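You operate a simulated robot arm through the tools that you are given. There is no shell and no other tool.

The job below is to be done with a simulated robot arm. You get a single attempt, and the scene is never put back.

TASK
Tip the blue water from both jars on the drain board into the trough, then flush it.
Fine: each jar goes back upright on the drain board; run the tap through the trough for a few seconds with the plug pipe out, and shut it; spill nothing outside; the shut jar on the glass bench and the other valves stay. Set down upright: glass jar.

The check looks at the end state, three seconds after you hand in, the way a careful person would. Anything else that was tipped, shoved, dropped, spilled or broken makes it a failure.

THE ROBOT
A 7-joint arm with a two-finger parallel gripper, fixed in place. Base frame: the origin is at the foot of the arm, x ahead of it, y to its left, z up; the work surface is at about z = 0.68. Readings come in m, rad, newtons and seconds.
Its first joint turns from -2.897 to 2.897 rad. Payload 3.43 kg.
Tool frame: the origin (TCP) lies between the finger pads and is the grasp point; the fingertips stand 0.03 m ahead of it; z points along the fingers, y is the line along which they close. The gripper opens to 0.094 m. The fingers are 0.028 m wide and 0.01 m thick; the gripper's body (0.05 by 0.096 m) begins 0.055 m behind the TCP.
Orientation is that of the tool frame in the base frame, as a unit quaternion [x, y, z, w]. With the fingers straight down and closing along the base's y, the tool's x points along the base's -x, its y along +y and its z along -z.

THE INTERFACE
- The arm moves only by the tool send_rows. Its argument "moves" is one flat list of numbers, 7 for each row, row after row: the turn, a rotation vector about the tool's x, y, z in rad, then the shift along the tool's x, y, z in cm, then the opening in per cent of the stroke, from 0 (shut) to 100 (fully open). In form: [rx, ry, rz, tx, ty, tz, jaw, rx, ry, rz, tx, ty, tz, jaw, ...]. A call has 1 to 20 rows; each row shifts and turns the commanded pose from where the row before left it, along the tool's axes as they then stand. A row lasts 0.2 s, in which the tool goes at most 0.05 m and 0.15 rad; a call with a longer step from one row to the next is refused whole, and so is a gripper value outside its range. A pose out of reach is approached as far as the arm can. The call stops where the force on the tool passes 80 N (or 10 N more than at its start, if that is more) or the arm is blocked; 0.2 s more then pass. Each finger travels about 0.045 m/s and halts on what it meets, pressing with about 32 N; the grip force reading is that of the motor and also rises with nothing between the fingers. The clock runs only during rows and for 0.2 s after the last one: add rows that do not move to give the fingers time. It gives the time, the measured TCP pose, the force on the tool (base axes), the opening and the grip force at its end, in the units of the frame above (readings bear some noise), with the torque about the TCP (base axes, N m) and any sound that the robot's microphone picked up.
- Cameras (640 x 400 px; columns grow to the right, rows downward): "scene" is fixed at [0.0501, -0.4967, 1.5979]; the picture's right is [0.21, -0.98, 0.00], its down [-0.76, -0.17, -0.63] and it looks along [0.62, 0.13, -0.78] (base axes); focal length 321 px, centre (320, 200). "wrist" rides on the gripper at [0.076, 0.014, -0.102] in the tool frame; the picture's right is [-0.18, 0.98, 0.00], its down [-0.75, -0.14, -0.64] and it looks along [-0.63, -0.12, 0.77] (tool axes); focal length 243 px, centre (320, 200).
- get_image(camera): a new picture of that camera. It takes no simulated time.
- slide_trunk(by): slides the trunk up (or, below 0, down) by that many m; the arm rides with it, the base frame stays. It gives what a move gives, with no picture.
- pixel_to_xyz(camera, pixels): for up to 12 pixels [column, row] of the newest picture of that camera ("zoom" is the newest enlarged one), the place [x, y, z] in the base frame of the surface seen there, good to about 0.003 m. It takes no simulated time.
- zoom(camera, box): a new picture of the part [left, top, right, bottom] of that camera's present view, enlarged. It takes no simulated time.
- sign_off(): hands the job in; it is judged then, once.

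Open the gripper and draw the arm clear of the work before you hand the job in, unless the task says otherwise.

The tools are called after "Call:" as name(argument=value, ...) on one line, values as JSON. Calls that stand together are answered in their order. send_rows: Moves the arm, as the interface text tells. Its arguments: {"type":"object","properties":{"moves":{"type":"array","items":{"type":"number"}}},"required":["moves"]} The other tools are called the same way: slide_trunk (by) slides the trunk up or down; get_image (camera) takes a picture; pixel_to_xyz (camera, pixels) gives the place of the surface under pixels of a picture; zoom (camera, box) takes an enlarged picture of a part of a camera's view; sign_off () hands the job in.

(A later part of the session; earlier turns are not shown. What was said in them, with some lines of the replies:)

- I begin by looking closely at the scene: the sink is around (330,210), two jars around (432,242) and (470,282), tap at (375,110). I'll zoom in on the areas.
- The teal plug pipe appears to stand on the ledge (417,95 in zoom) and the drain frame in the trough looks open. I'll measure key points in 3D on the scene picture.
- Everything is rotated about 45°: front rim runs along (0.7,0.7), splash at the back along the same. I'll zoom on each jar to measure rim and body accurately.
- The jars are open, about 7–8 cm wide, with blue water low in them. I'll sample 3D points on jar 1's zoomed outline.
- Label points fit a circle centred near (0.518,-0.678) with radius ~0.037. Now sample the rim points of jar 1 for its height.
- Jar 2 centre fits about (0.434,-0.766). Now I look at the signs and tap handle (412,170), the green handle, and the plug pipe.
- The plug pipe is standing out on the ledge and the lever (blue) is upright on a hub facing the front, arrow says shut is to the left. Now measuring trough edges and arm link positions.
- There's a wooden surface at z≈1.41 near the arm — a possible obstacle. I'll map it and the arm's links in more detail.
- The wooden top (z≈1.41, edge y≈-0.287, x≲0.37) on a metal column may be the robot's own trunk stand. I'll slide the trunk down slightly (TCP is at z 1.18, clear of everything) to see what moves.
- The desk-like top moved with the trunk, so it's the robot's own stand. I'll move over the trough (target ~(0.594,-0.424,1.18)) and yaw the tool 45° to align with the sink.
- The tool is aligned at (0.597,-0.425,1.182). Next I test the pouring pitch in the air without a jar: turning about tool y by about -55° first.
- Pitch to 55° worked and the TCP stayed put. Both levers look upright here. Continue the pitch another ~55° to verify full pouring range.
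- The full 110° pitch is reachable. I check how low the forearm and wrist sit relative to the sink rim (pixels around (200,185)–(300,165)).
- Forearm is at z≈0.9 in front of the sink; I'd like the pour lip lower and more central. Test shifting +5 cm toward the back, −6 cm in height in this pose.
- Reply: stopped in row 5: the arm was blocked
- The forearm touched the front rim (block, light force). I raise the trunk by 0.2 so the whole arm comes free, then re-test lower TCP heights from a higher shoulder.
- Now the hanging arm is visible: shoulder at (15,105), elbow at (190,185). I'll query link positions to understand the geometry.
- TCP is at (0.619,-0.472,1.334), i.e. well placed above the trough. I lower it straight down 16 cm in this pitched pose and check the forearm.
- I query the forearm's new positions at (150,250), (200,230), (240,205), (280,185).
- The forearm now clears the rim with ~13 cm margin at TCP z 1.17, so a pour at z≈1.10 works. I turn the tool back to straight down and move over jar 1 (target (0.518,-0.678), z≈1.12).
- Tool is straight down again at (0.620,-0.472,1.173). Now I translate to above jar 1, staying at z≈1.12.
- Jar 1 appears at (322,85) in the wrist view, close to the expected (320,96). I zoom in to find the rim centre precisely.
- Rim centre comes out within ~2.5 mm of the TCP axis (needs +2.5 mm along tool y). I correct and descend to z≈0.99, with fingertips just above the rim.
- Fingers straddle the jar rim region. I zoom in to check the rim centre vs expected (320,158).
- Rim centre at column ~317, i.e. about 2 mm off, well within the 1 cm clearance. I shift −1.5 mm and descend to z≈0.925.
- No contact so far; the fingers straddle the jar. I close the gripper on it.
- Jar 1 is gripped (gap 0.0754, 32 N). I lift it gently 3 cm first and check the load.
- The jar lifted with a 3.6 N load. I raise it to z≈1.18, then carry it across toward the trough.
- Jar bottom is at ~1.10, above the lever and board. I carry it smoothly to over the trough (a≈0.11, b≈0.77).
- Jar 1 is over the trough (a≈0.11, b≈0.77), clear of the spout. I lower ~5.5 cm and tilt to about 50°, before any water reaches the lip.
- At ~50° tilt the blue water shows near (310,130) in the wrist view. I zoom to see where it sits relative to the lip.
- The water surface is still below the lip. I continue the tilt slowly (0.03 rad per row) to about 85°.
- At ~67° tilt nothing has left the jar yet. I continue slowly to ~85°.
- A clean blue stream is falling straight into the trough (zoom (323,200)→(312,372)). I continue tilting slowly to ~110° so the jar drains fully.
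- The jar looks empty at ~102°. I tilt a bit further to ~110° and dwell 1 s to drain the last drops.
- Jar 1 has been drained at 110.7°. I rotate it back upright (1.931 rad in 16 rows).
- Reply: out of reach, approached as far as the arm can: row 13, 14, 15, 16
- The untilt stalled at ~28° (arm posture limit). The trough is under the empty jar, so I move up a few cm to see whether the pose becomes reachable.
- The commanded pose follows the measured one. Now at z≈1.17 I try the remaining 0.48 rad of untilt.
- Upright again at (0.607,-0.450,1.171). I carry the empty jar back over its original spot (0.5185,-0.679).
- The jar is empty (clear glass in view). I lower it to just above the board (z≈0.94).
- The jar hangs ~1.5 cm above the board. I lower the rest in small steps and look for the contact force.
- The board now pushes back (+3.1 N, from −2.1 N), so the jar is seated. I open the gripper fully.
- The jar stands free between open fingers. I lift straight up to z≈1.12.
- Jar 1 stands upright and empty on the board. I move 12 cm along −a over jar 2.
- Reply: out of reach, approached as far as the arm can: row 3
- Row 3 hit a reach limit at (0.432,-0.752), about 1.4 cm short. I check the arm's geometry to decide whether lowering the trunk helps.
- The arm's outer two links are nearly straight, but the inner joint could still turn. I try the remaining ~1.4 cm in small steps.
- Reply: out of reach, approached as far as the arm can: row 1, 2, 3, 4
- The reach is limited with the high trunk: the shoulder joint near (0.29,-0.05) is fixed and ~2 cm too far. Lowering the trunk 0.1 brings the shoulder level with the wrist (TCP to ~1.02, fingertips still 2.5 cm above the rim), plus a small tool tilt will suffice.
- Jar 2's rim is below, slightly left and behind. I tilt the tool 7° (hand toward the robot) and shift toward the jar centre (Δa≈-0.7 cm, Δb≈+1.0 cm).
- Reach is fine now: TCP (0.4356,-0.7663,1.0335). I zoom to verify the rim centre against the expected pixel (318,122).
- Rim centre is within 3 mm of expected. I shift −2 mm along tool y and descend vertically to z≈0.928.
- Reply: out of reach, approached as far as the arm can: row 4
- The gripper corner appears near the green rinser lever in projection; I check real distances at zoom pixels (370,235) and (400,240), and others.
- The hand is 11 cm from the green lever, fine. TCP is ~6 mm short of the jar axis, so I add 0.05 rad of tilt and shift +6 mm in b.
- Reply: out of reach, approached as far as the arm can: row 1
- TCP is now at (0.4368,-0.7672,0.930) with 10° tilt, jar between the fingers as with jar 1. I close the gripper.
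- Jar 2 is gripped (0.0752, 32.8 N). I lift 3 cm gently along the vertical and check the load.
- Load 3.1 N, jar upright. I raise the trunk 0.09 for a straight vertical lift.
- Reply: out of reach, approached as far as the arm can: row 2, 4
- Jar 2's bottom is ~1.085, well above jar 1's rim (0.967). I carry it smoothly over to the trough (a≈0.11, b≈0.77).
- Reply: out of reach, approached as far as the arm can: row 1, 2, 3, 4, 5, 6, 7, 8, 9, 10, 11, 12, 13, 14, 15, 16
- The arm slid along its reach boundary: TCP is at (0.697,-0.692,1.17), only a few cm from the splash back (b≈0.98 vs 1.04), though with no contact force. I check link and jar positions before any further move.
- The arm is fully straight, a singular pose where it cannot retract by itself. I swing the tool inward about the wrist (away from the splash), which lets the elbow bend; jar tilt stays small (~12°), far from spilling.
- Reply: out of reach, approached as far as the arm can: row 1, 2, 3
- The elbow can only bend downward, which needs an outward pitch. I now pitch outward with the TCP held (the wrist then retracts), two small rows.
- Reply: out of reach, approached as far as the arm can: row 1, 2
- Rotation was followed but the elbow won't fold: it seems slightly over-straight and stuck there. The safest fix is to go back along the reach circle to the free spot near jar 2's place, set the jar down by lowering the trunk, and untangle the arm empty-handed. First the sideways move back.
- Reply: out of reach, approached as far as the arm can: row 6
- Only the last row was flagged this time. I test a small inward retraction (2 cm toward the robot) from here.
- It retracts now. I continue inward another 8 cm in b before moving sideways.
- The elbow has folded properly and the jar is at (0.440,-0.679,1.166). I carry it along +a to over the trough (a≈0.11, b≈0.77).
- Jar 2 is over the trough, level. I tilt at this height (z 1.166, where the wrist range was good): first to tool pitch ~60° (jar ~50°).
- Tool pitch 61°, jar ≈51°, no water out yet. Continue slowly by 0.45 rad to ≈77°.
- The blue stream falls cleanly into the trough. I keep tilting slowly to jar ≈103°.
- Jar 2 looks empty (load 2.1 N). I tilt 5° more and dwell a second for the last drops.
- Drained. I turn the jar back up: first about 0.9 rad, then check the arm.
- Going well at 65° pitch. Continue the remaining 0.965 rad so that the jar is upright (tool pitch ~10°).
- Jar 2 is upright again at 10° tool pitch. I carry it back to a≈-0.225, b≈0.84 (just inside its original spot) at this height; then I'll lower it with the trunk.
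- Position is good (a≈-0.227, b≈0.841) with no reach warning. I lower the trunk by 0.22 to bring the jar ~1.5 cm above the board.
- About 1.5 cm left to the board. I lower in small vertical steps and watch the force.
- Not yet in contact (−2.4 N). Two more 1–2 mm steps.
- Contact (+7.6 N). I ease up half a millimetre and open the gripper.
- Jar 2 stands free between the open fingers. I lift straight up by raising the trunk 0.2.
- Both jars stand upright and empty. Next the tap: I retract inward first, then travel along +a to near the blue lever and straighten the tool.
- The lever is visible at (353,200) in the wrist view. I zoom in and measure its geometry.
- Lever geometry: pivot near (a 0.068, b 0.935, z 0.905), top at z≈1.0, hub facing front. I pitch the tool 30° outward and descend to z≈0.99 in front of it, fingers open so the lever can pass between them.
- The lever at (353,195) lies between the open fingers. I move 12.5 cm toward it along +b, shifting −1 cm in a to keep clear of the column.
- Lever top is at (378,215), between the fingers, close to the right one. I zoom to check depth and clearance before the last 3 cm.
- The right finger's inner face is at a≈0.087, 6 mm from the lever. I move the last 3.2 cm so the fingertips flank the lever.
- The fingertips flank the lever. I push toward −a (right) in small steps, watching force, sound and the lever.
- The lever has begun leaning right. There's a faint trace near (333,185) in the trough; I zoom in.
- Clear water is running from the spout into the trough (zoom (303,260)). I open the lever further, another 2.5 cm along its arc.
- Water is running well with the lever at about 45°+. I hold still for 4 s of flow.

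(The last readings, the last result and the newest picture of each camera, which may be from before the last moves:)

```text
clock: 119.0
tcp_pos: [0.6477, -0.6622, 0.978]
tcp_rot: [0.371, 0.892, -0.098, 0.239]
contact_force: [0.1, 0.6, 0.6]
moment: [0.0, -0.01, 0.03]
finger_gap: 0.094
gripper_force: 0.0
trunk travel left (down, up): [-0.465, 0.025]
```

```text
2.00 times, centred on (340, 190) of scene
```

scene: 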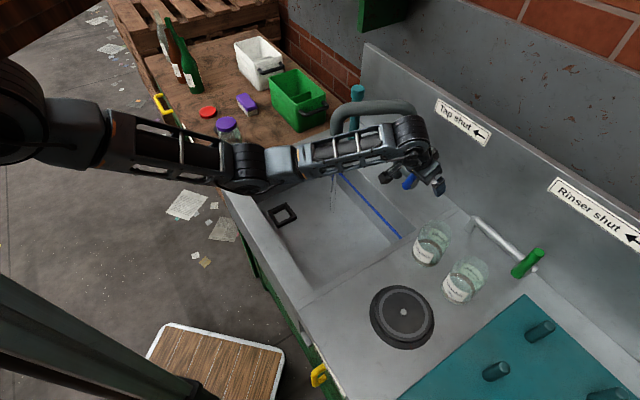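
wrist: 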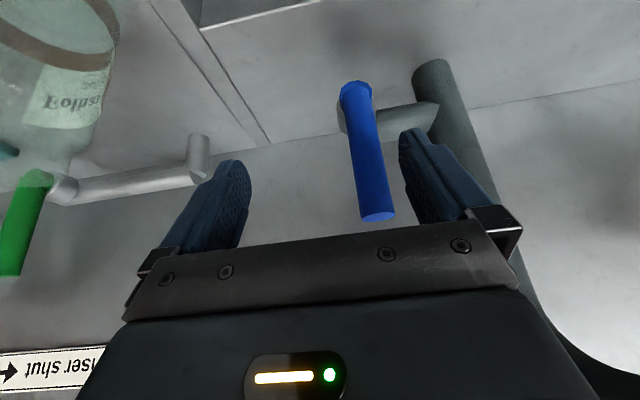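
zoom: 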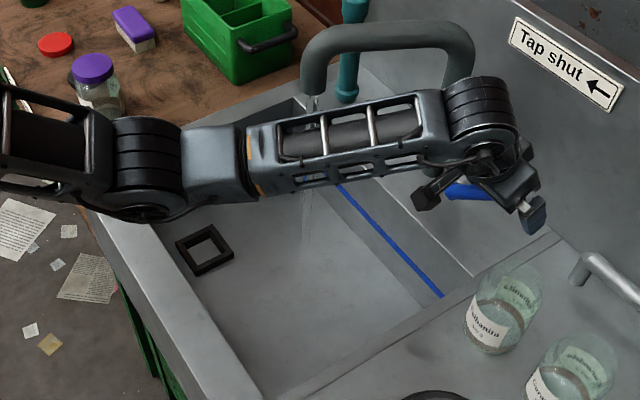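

Flow has run about 6 s. To shut it without the other finger striking the tap column, I back out, close the gripper, and will push the lever back left with closed fingers.

Call:
send_rows(moves=[0, 0, 0, 0, 0.3, 0, 100, 0, 0, 0, 3.46, 0, -2.0, 100, 0, 0, 0, 3.46, 0, -2.0, 100, 0, 0, 0, 0, -2.6, 0, 0, 0, 0, 0, 0, -2.7, 0, 0, 0, 0, 0, 0.65, 0, 1.13, 0, 0, 0, 0, 0, 0, 0, 0, 0, 0, 0, 0, 0, 0, 0, 0, 0, 0, 0, 0, 0, 0])

Call:
get_image(camera="wrist")

Call:
zoom(camera="scene", box=[230, 90, 450, 290])

```text
clock: 121.0
tcp_pos: [0.5567, -0.6415, 0.9641]
tcp_rot: [0.371, 0.892, -0.098, 0.24]
contact_force: [0.7, 0.1, -0.4]
moment: [0.01, 0.03, 0.02]
finger_gap: 0.0
gripper_force: 25.5
trunk travel left (down, up): [-0.465, 0.025]
```

```text
taken
```

wrist: 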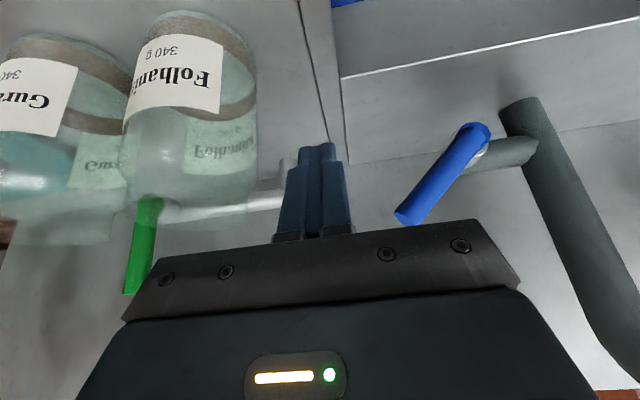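

```text
2.00 times, centred on (340, 190) of scene
```

zoom: 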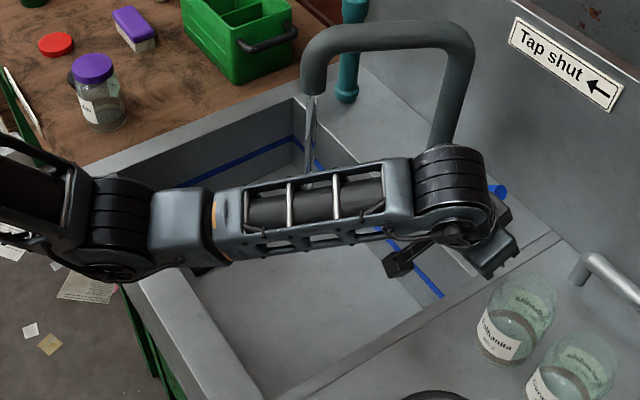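

The closed fingers are left of nothing but beside the lever tip at (405,217), with ~1 cm clearance from jar 1. I move forward 8 cm (+b) to stand at the lever's right side.

Call:
send_rows(moves=[0, 0, 0, -2.31, 0.2, 1.33, 0, 0, 0, 0, -2.31, 0, 1.33, 0, 0, 0, 0, -2.31, 0, 1.33, 0, 0, 0, 0, 0, 0, 0, 0])

Call:
get_image(camera="wrist")

```text
clock: 122.0
tcp_pos: [0.6158, -0.6977, 0.965]
tcp_rot: [0.37, 0.892, -0.099, 0.24]
contact_force: [0.0, 0.0, -0.6]
moment: [0.0, 0.03, 0.03]
finger_gap: 0.0
gripper_force: 32.1
trunk travel left (down, up): [-0.465, 0.025]
```

```text
taken
```

wrist: 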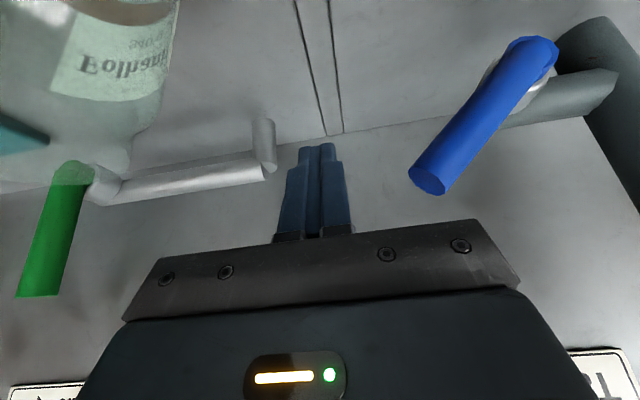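

The lever tip is to the +a side of the closed fingers. I push toward +a by 8 cm in 1 cm rows.

Call:
send_rows(moves=[0, 0, 0, 0, 1.0, 0, 0, 0, 0, 0, 0, 1.0, 0, 0, 0, 0, 0, 0, 1.0, 0, 0, 0, 0, 0, 0, 1.0, 0, 0, 0, 0, 0, 0, 1.0, 0, 0, 0, 0, 0, 0, 1.0, 0, 0, 0, 0, 0, 0, 1.0, 0, 0, 0, 0, 0, 0, 1.0, 0, 0, 0, 0, 0, 0, 0, 0, 0])

Call:
get_image(camera="wrist")

Call:
zoom(camera="scene", box=[250, 90, 450, 270])

```text
clock: 124.0
tcp_pos: [0.6733, -0.6407, 0.9661]
tcp_rot: [0.37, 0.892, -0.098, 0.24]
contact_force: [-0.5, 0.5, -1.1]
moment: [0.02, 0.0, 0.0]
finger_gap: 0.0
gripper_force: 31.8
trunk travel left (down, up): [-0.465, 0.025]
```

```text
taken
```

wrist: 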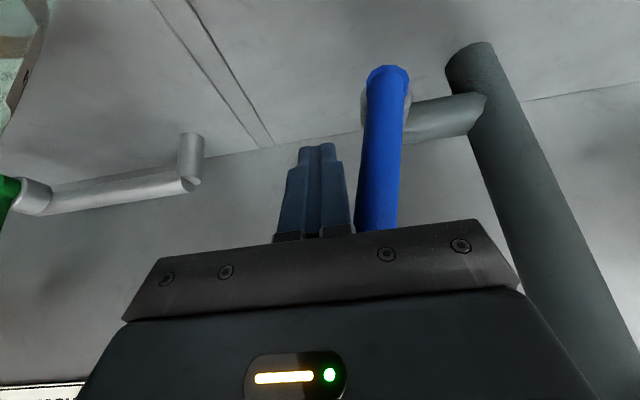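

```text
2.22 times, centred on (350, 180) of scene
```

zoom: 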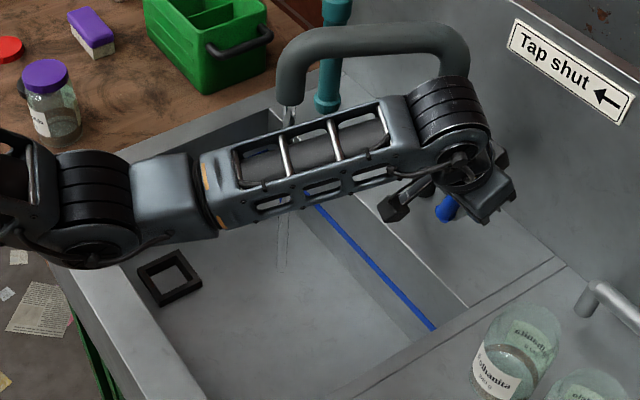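

The lever is almost upright; a little water still runs. I keep pushing in 4 mm rows toward the stop, watching the force.

Call:
send_rows(moves=[0, 0, 0, 0, 0.4, 0, 0, 0, 0, 0, 0, 0.4, 0, 0, 0, 0, 0, 0, 0.4, 0, 0, 0, 0, 0, 0, 0.4, 0, 0, 0, 0, 0, 0, 0, 0, 0])

Call:
get_image(camera="wrist")

Call:
zoom(camera="scene", box=[250, 90, 450, 270])

```text
clock: 125.2
tcp_pos: [0.6831, -0.6305, 0.9646]
tcp_rot: [0.37, 0.892, -0.097, 0.238]
contact_force: [-1.1, -1.3, 0.7]
moment: [-0.02, -0.02, -0.02]
finger_gap: 0.0
gripper_force: 31.7
trunk travel left (down, up): [-0.465, 0.025]
```

```text
taken
```

wrist: 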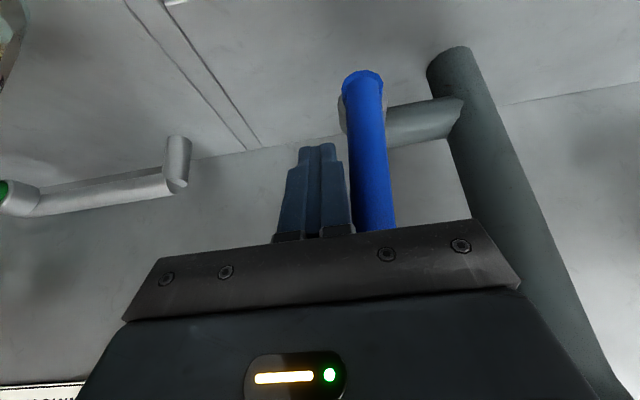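

```text
2.22 times, centred on (350, 180) of scene
```

zoom: 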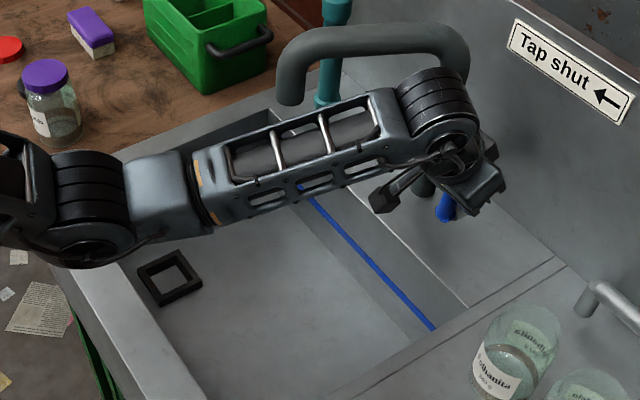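

The stream has stopped. I push a few more millimetres to seat the lever at its original upright stop.

Call:
send_rows(moves=[0, 0, 0, 0, 0.25, 0, 0, 0, 0, 0, 0, 0.25, 0, 0, 0, 0, 0, 0, 0.25, 0, 0, 0, 0, 0, 0, 0, 0, 0])

Call:
get_image(camera="wrist")

Call:
pixel_to_xyz(camera="wrist", pixels=[[375, 215], [372, 190], [370, 160], [365, 130], [362, 100], [360, 80]])

```text
clock: 126.2
tcp_pos: [0.6886, -0.6247, 0.9642]
tcp_rot: [0.369, 0.892, -0.098, 0.24]
contact_force: [0.5, -0.1, 0.7]
moment: [0.02, -0.02, -0.02]
finger_gap: 0.0001
gripper_force: 31.6
trunk travel left (down, up): [-0.465, 0.025]
```

```text
taken
```

wrist: 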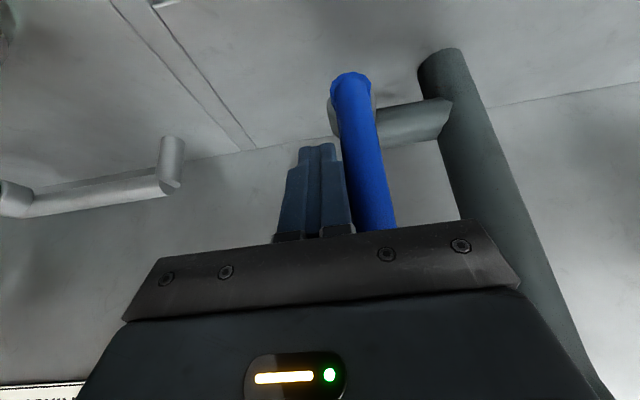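

```text
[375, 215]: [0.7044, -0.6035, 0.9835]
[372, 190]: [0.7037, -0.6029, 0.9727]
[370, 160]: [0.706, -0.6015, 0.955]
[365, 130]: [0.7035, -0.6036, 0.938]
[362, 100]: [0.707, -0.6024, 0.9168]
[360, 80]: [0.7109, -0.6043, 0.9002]
```

The lever reads vertical now (a≈0.071 at both z 0.94 and 0.98). One more 2 mm push to see whether I feel the stop.

Call:
send_rows(moves=[0, 0, 0, 0, 0.2, 0, 0, 0, 0, 0, 0, 0, 0, 0])

Call:
zoom(camera="wrist", box=[270, 50, 470, 250])

```text
clock: 126.8
tcp_pos: [0.689, -0.6237, 0.965]
tcp_rot: [0.37, 0.892, -0.099, 0.24]
contact_force: [-3.7, -8.7, -2.2]
moment: [0.05, -0.04, -0.1]
finger_gap: 0.0001
gripper_force: 32.1
trunk travel left (down, up): [-0.465, 0.025]
```

```text
2.00 times, centred on (370, 150) of wrist
```

zoom: 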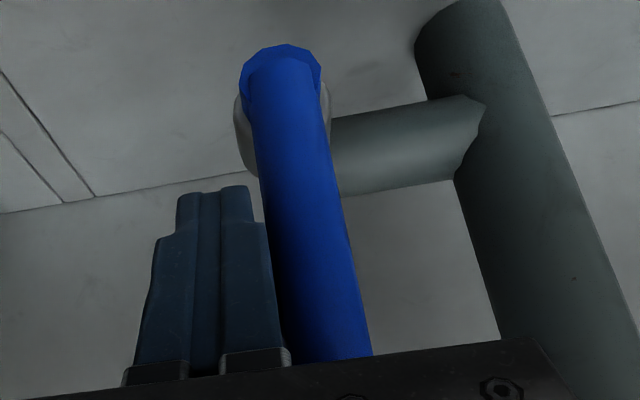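

I feel the stop (~9.5 N), so the tap is shut. I back off the lever, retract and raise the arm.

Call:
send_rows(moves=[0, 0, 0, 0, -0.4, 0, 0, 0, 0, 0, 0, -0.6, 0, 0, 0, 0, 0, 3.46, 0, -2.0, 0, 0, 0, 0, 3.46, 0, -2.0, 0, 0, 0, 0, 3.46, 0, -2.0, 0, 0, 0, 0, -2.0, 0, -3.46, 0, 0, 0, 0, -2.0, 0, -3.46, 0, 0, 0, 0, -2.0, 0, -3.46, 0, 0, 0, 0, -2.0, 0, -3.46, 50, 0, 0, 0, 0, 0, 0, 100, 0, 0, 0, 0, 0, 0, 100])

Call:
get_image(camera="scene")

Call:
get_image(camera="wrist")

```text
clock: 129.2
tcp_pos: [0.5979, -0.5458, 1.1246]
tcp_rot: [0.371, 0.892, -0.099, 0.239]
contact_force: [0.0, 0.5, 0.0]
moment: [-0.01, 0.0, -0.01]
finger_gap: 0.0668
gripper_force: 0.0
trunk travel left (down, up): [-0.465, 0.025]
```

```text
taken
```

scene: 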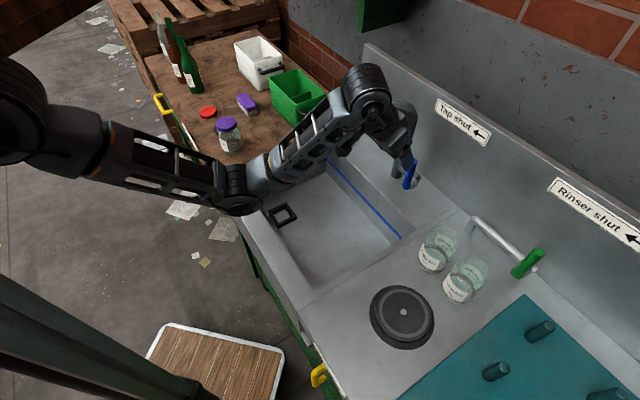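

```text
taken
```

wrist: 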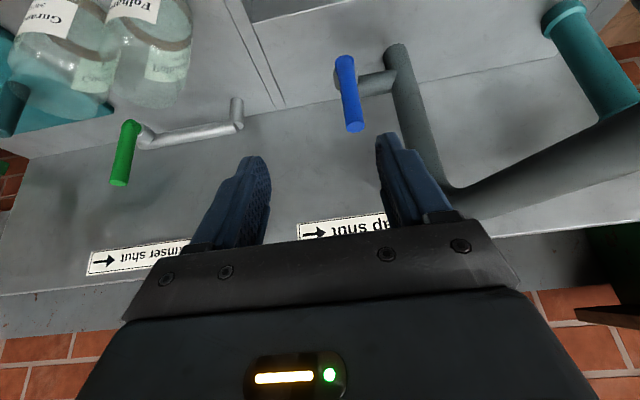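

The tap is shut and the stream gone. Jar 1 appears at (438,248) now, slightly different from before (432,243); I zoom to check.

Call:
zoom(camera="scene", box=[380, 180, 560, 320])

Call:
pixel_to_xyz(camera="zoom", pixels=[[180, 200], [200, 235], [215, 210], [250, 150], [265, 300], [290, 320], [310, 300], [330, 250]])

```text
2.86 times, centred on (470, 250) of scene
```

zoom: 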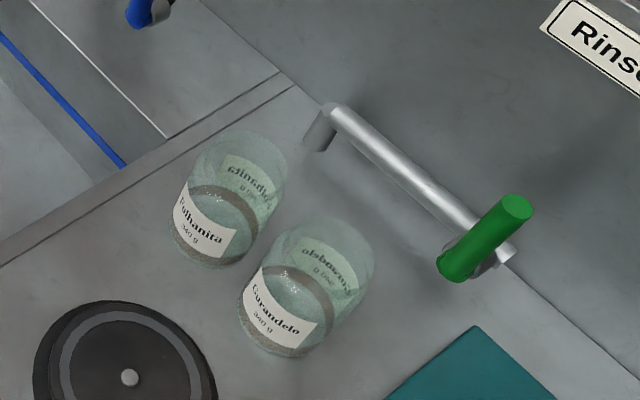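

```text
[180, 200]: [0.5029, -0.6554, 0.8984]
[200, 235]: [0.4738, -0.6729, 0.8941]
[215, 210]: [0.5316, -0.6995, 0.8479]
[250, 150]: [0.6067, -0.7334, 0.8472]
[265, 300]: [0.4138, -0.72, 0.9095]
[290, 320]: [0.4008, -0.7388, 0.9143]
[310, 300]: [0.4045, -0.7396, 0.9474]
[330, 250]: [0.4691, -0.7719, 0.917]
```

Jar 1 was nudged ~1.8 cm along the board when the fingers closed beside it, but it stands upright, intact, 2 cm clear of jar 2. Now I check the lever, trough and surroundings for residue.

Call:
zoom(camera="wrist", box=[280, 30, 480, 180])

Call:
zoom(camera="scene", box=[220, 100, 440, 310])

Call:
pixel_to_xyz(camera="wrist", pixels=[[355, 127], [353, 110], [350, 95], [347, 75], [345, 62]])

```text
2.67 times, centred on (380, 105) of wrist
```

zoom: 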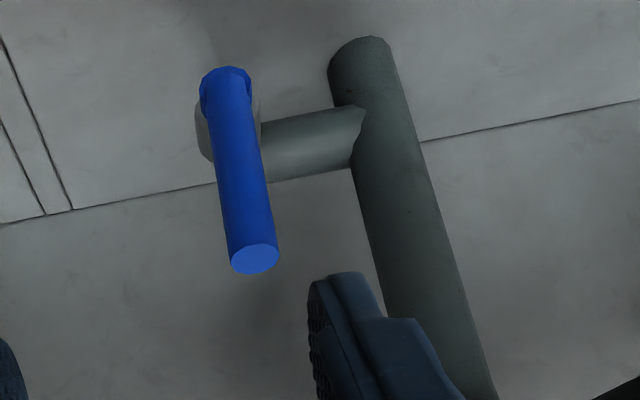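

```text
1.90 times, centred on (330, 205) of scene
```

zoom: 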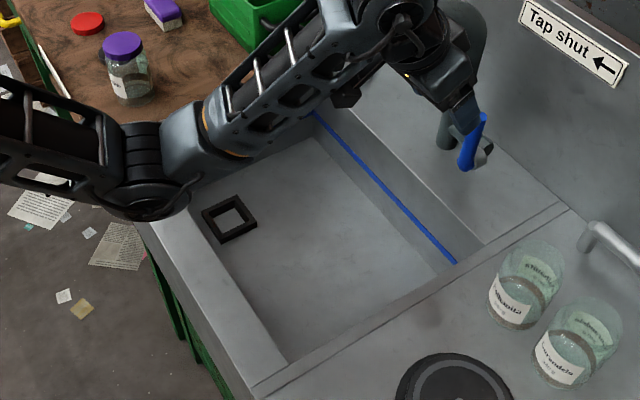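

```text
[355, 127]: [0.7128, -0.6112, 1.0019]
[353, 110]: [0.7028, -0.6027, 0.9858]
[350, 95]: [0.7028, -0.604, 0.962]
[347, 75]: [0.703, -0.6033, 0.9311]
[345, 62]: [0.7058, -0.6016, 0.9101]
```

The lever is upright as at the start and the trough is clean and drained. I raise and straighten the tool and draw the arm clear with the gripper open.

Call:
send_rows(moves=[0, 0, 0, -2.0, 0, -3.46, 100, 0, 0, 0, -2.0, 0, -3.46, 100, 0, 0.131, 0, 0, 0, 0, 100, 0, 0.131, 0, 0, 0, 0, 100, 0, 0.131, 0, 0, 0, 0, 100, 0, 0.1306, 0, 0, 0, 0, 100, 0, 0, 0, 4.0, 0, 0, 100, 0, 0, 0, 4.0, 0, 0, 100, 0, 0, 0, 4.0, 0, 0, 100, 0, 0, 0, 4.0, 0, 0, 100, 0, 0, 0, 3.0, 0, 0, 100, 0, 0, 0, 0, 0, 0, 100])

Call:
get_image(camera="scene")

Call:
get_image(camera="wrist")

```text
clock: 131.8
tcp_pos: [0.4624, -0.411, 1.2058]
tcp_rot: [0.383, 0.924, 0.001, 0.0]
contact_force: [-0.7, -0.6, -0.4]
moment: [0.0, -0.01, 0.03]
finger_gap: 0.0938
gripper_force: 0.0
trunk travel left (down, up): [-0.465, 0.025]
```

```text
taken
```

scene: 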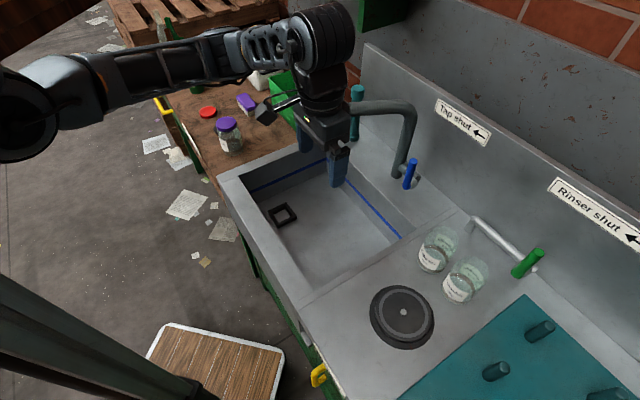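

```text
taken
```

wrist: 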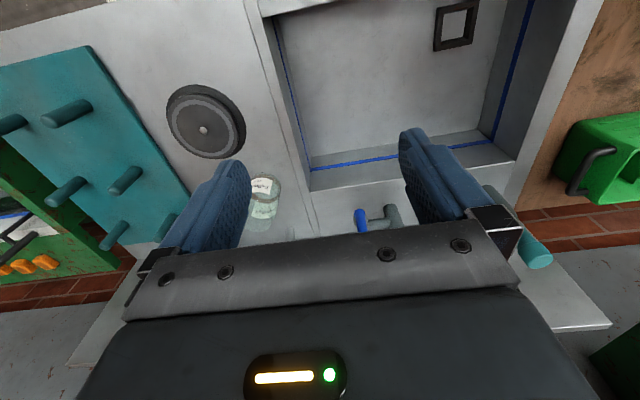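

The arm is clear with the gripper open. A last close look at the jars, spout and trough before handing in.

Call:
zoom(camera="scene", box=[400, 210, 510, 310])

Call:
zoom(camera="scene", box=[240, 80, 440, 290])

Call:
zoom(camera="scene", box=[180, 80, 330, 200])

```text
4.00 times, centred on (455, 260) of scene
```

zoom: 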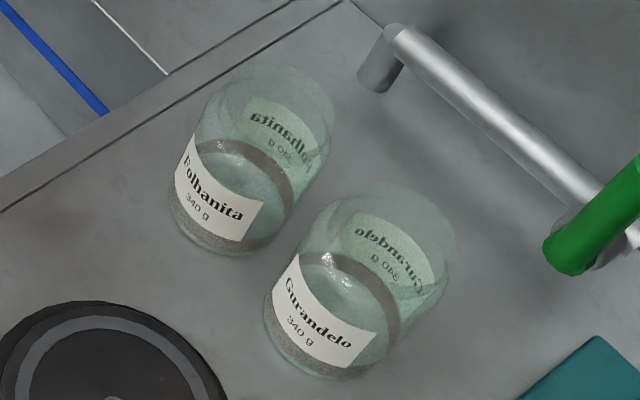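

```text
1.90 times, centred on (340, 185) of scene
```

zoom: 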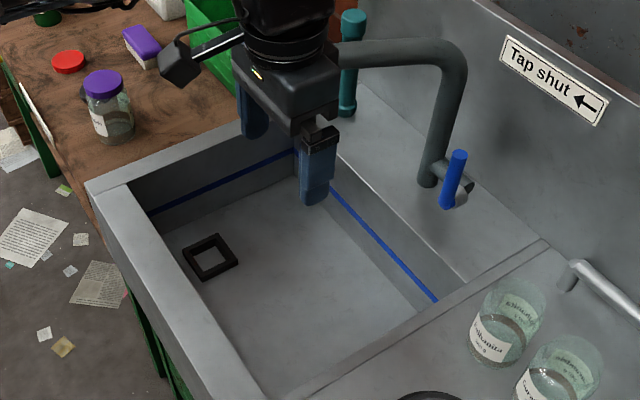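

```text
3.33 times, centred on (255, 140) of scene
```

zoom: 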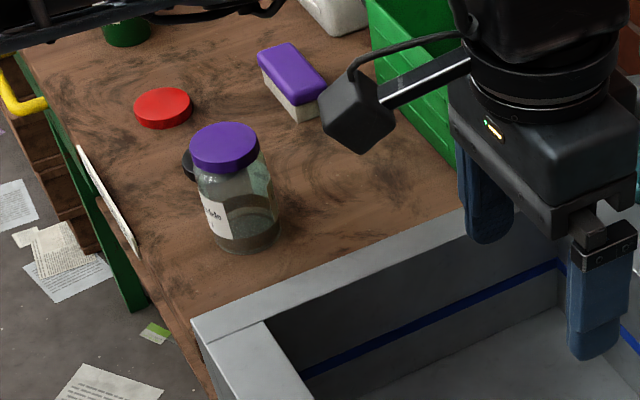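

Both jars stand upright and empty on the drain board. The trough is flushed and clear, the tap lever is back at its shut stop, the plug pipe is still out, and the shut jar and other valves are untouched. I hand the job in.

Call:
sign_off()

```text
The job is handed in.
```

I emptied both jars into the trough, flushed it with the tap, and handed the job in. I don't have the check's result.

- **Jars:** Both stand upright and empty on the drain board, about 2 cm apart. After I set jar 1 down, a finger nudged it about 1.8 cm sideways. It stayed upright and looks intact. Jar 2 is about 1 cm from where it started.
- **Flush:** The tap ran for roughly 10 seconds with the plug pipe out, on the ledge. I then pushed the lever back to its upright stop, and the stream has stopped.
- **Spills:** Both blue streams fell straight into the trough. I saw no water outside it in the last pictures.
- **Left alone:** I did not touch the shut jar on the glass bench, the green rinser lever or the other valves.

Earlier, while testing the arm empty, its forearm lightly touched the sink's front rim; nothing moved. The gripper is open and the arm is raised clear above the trough.
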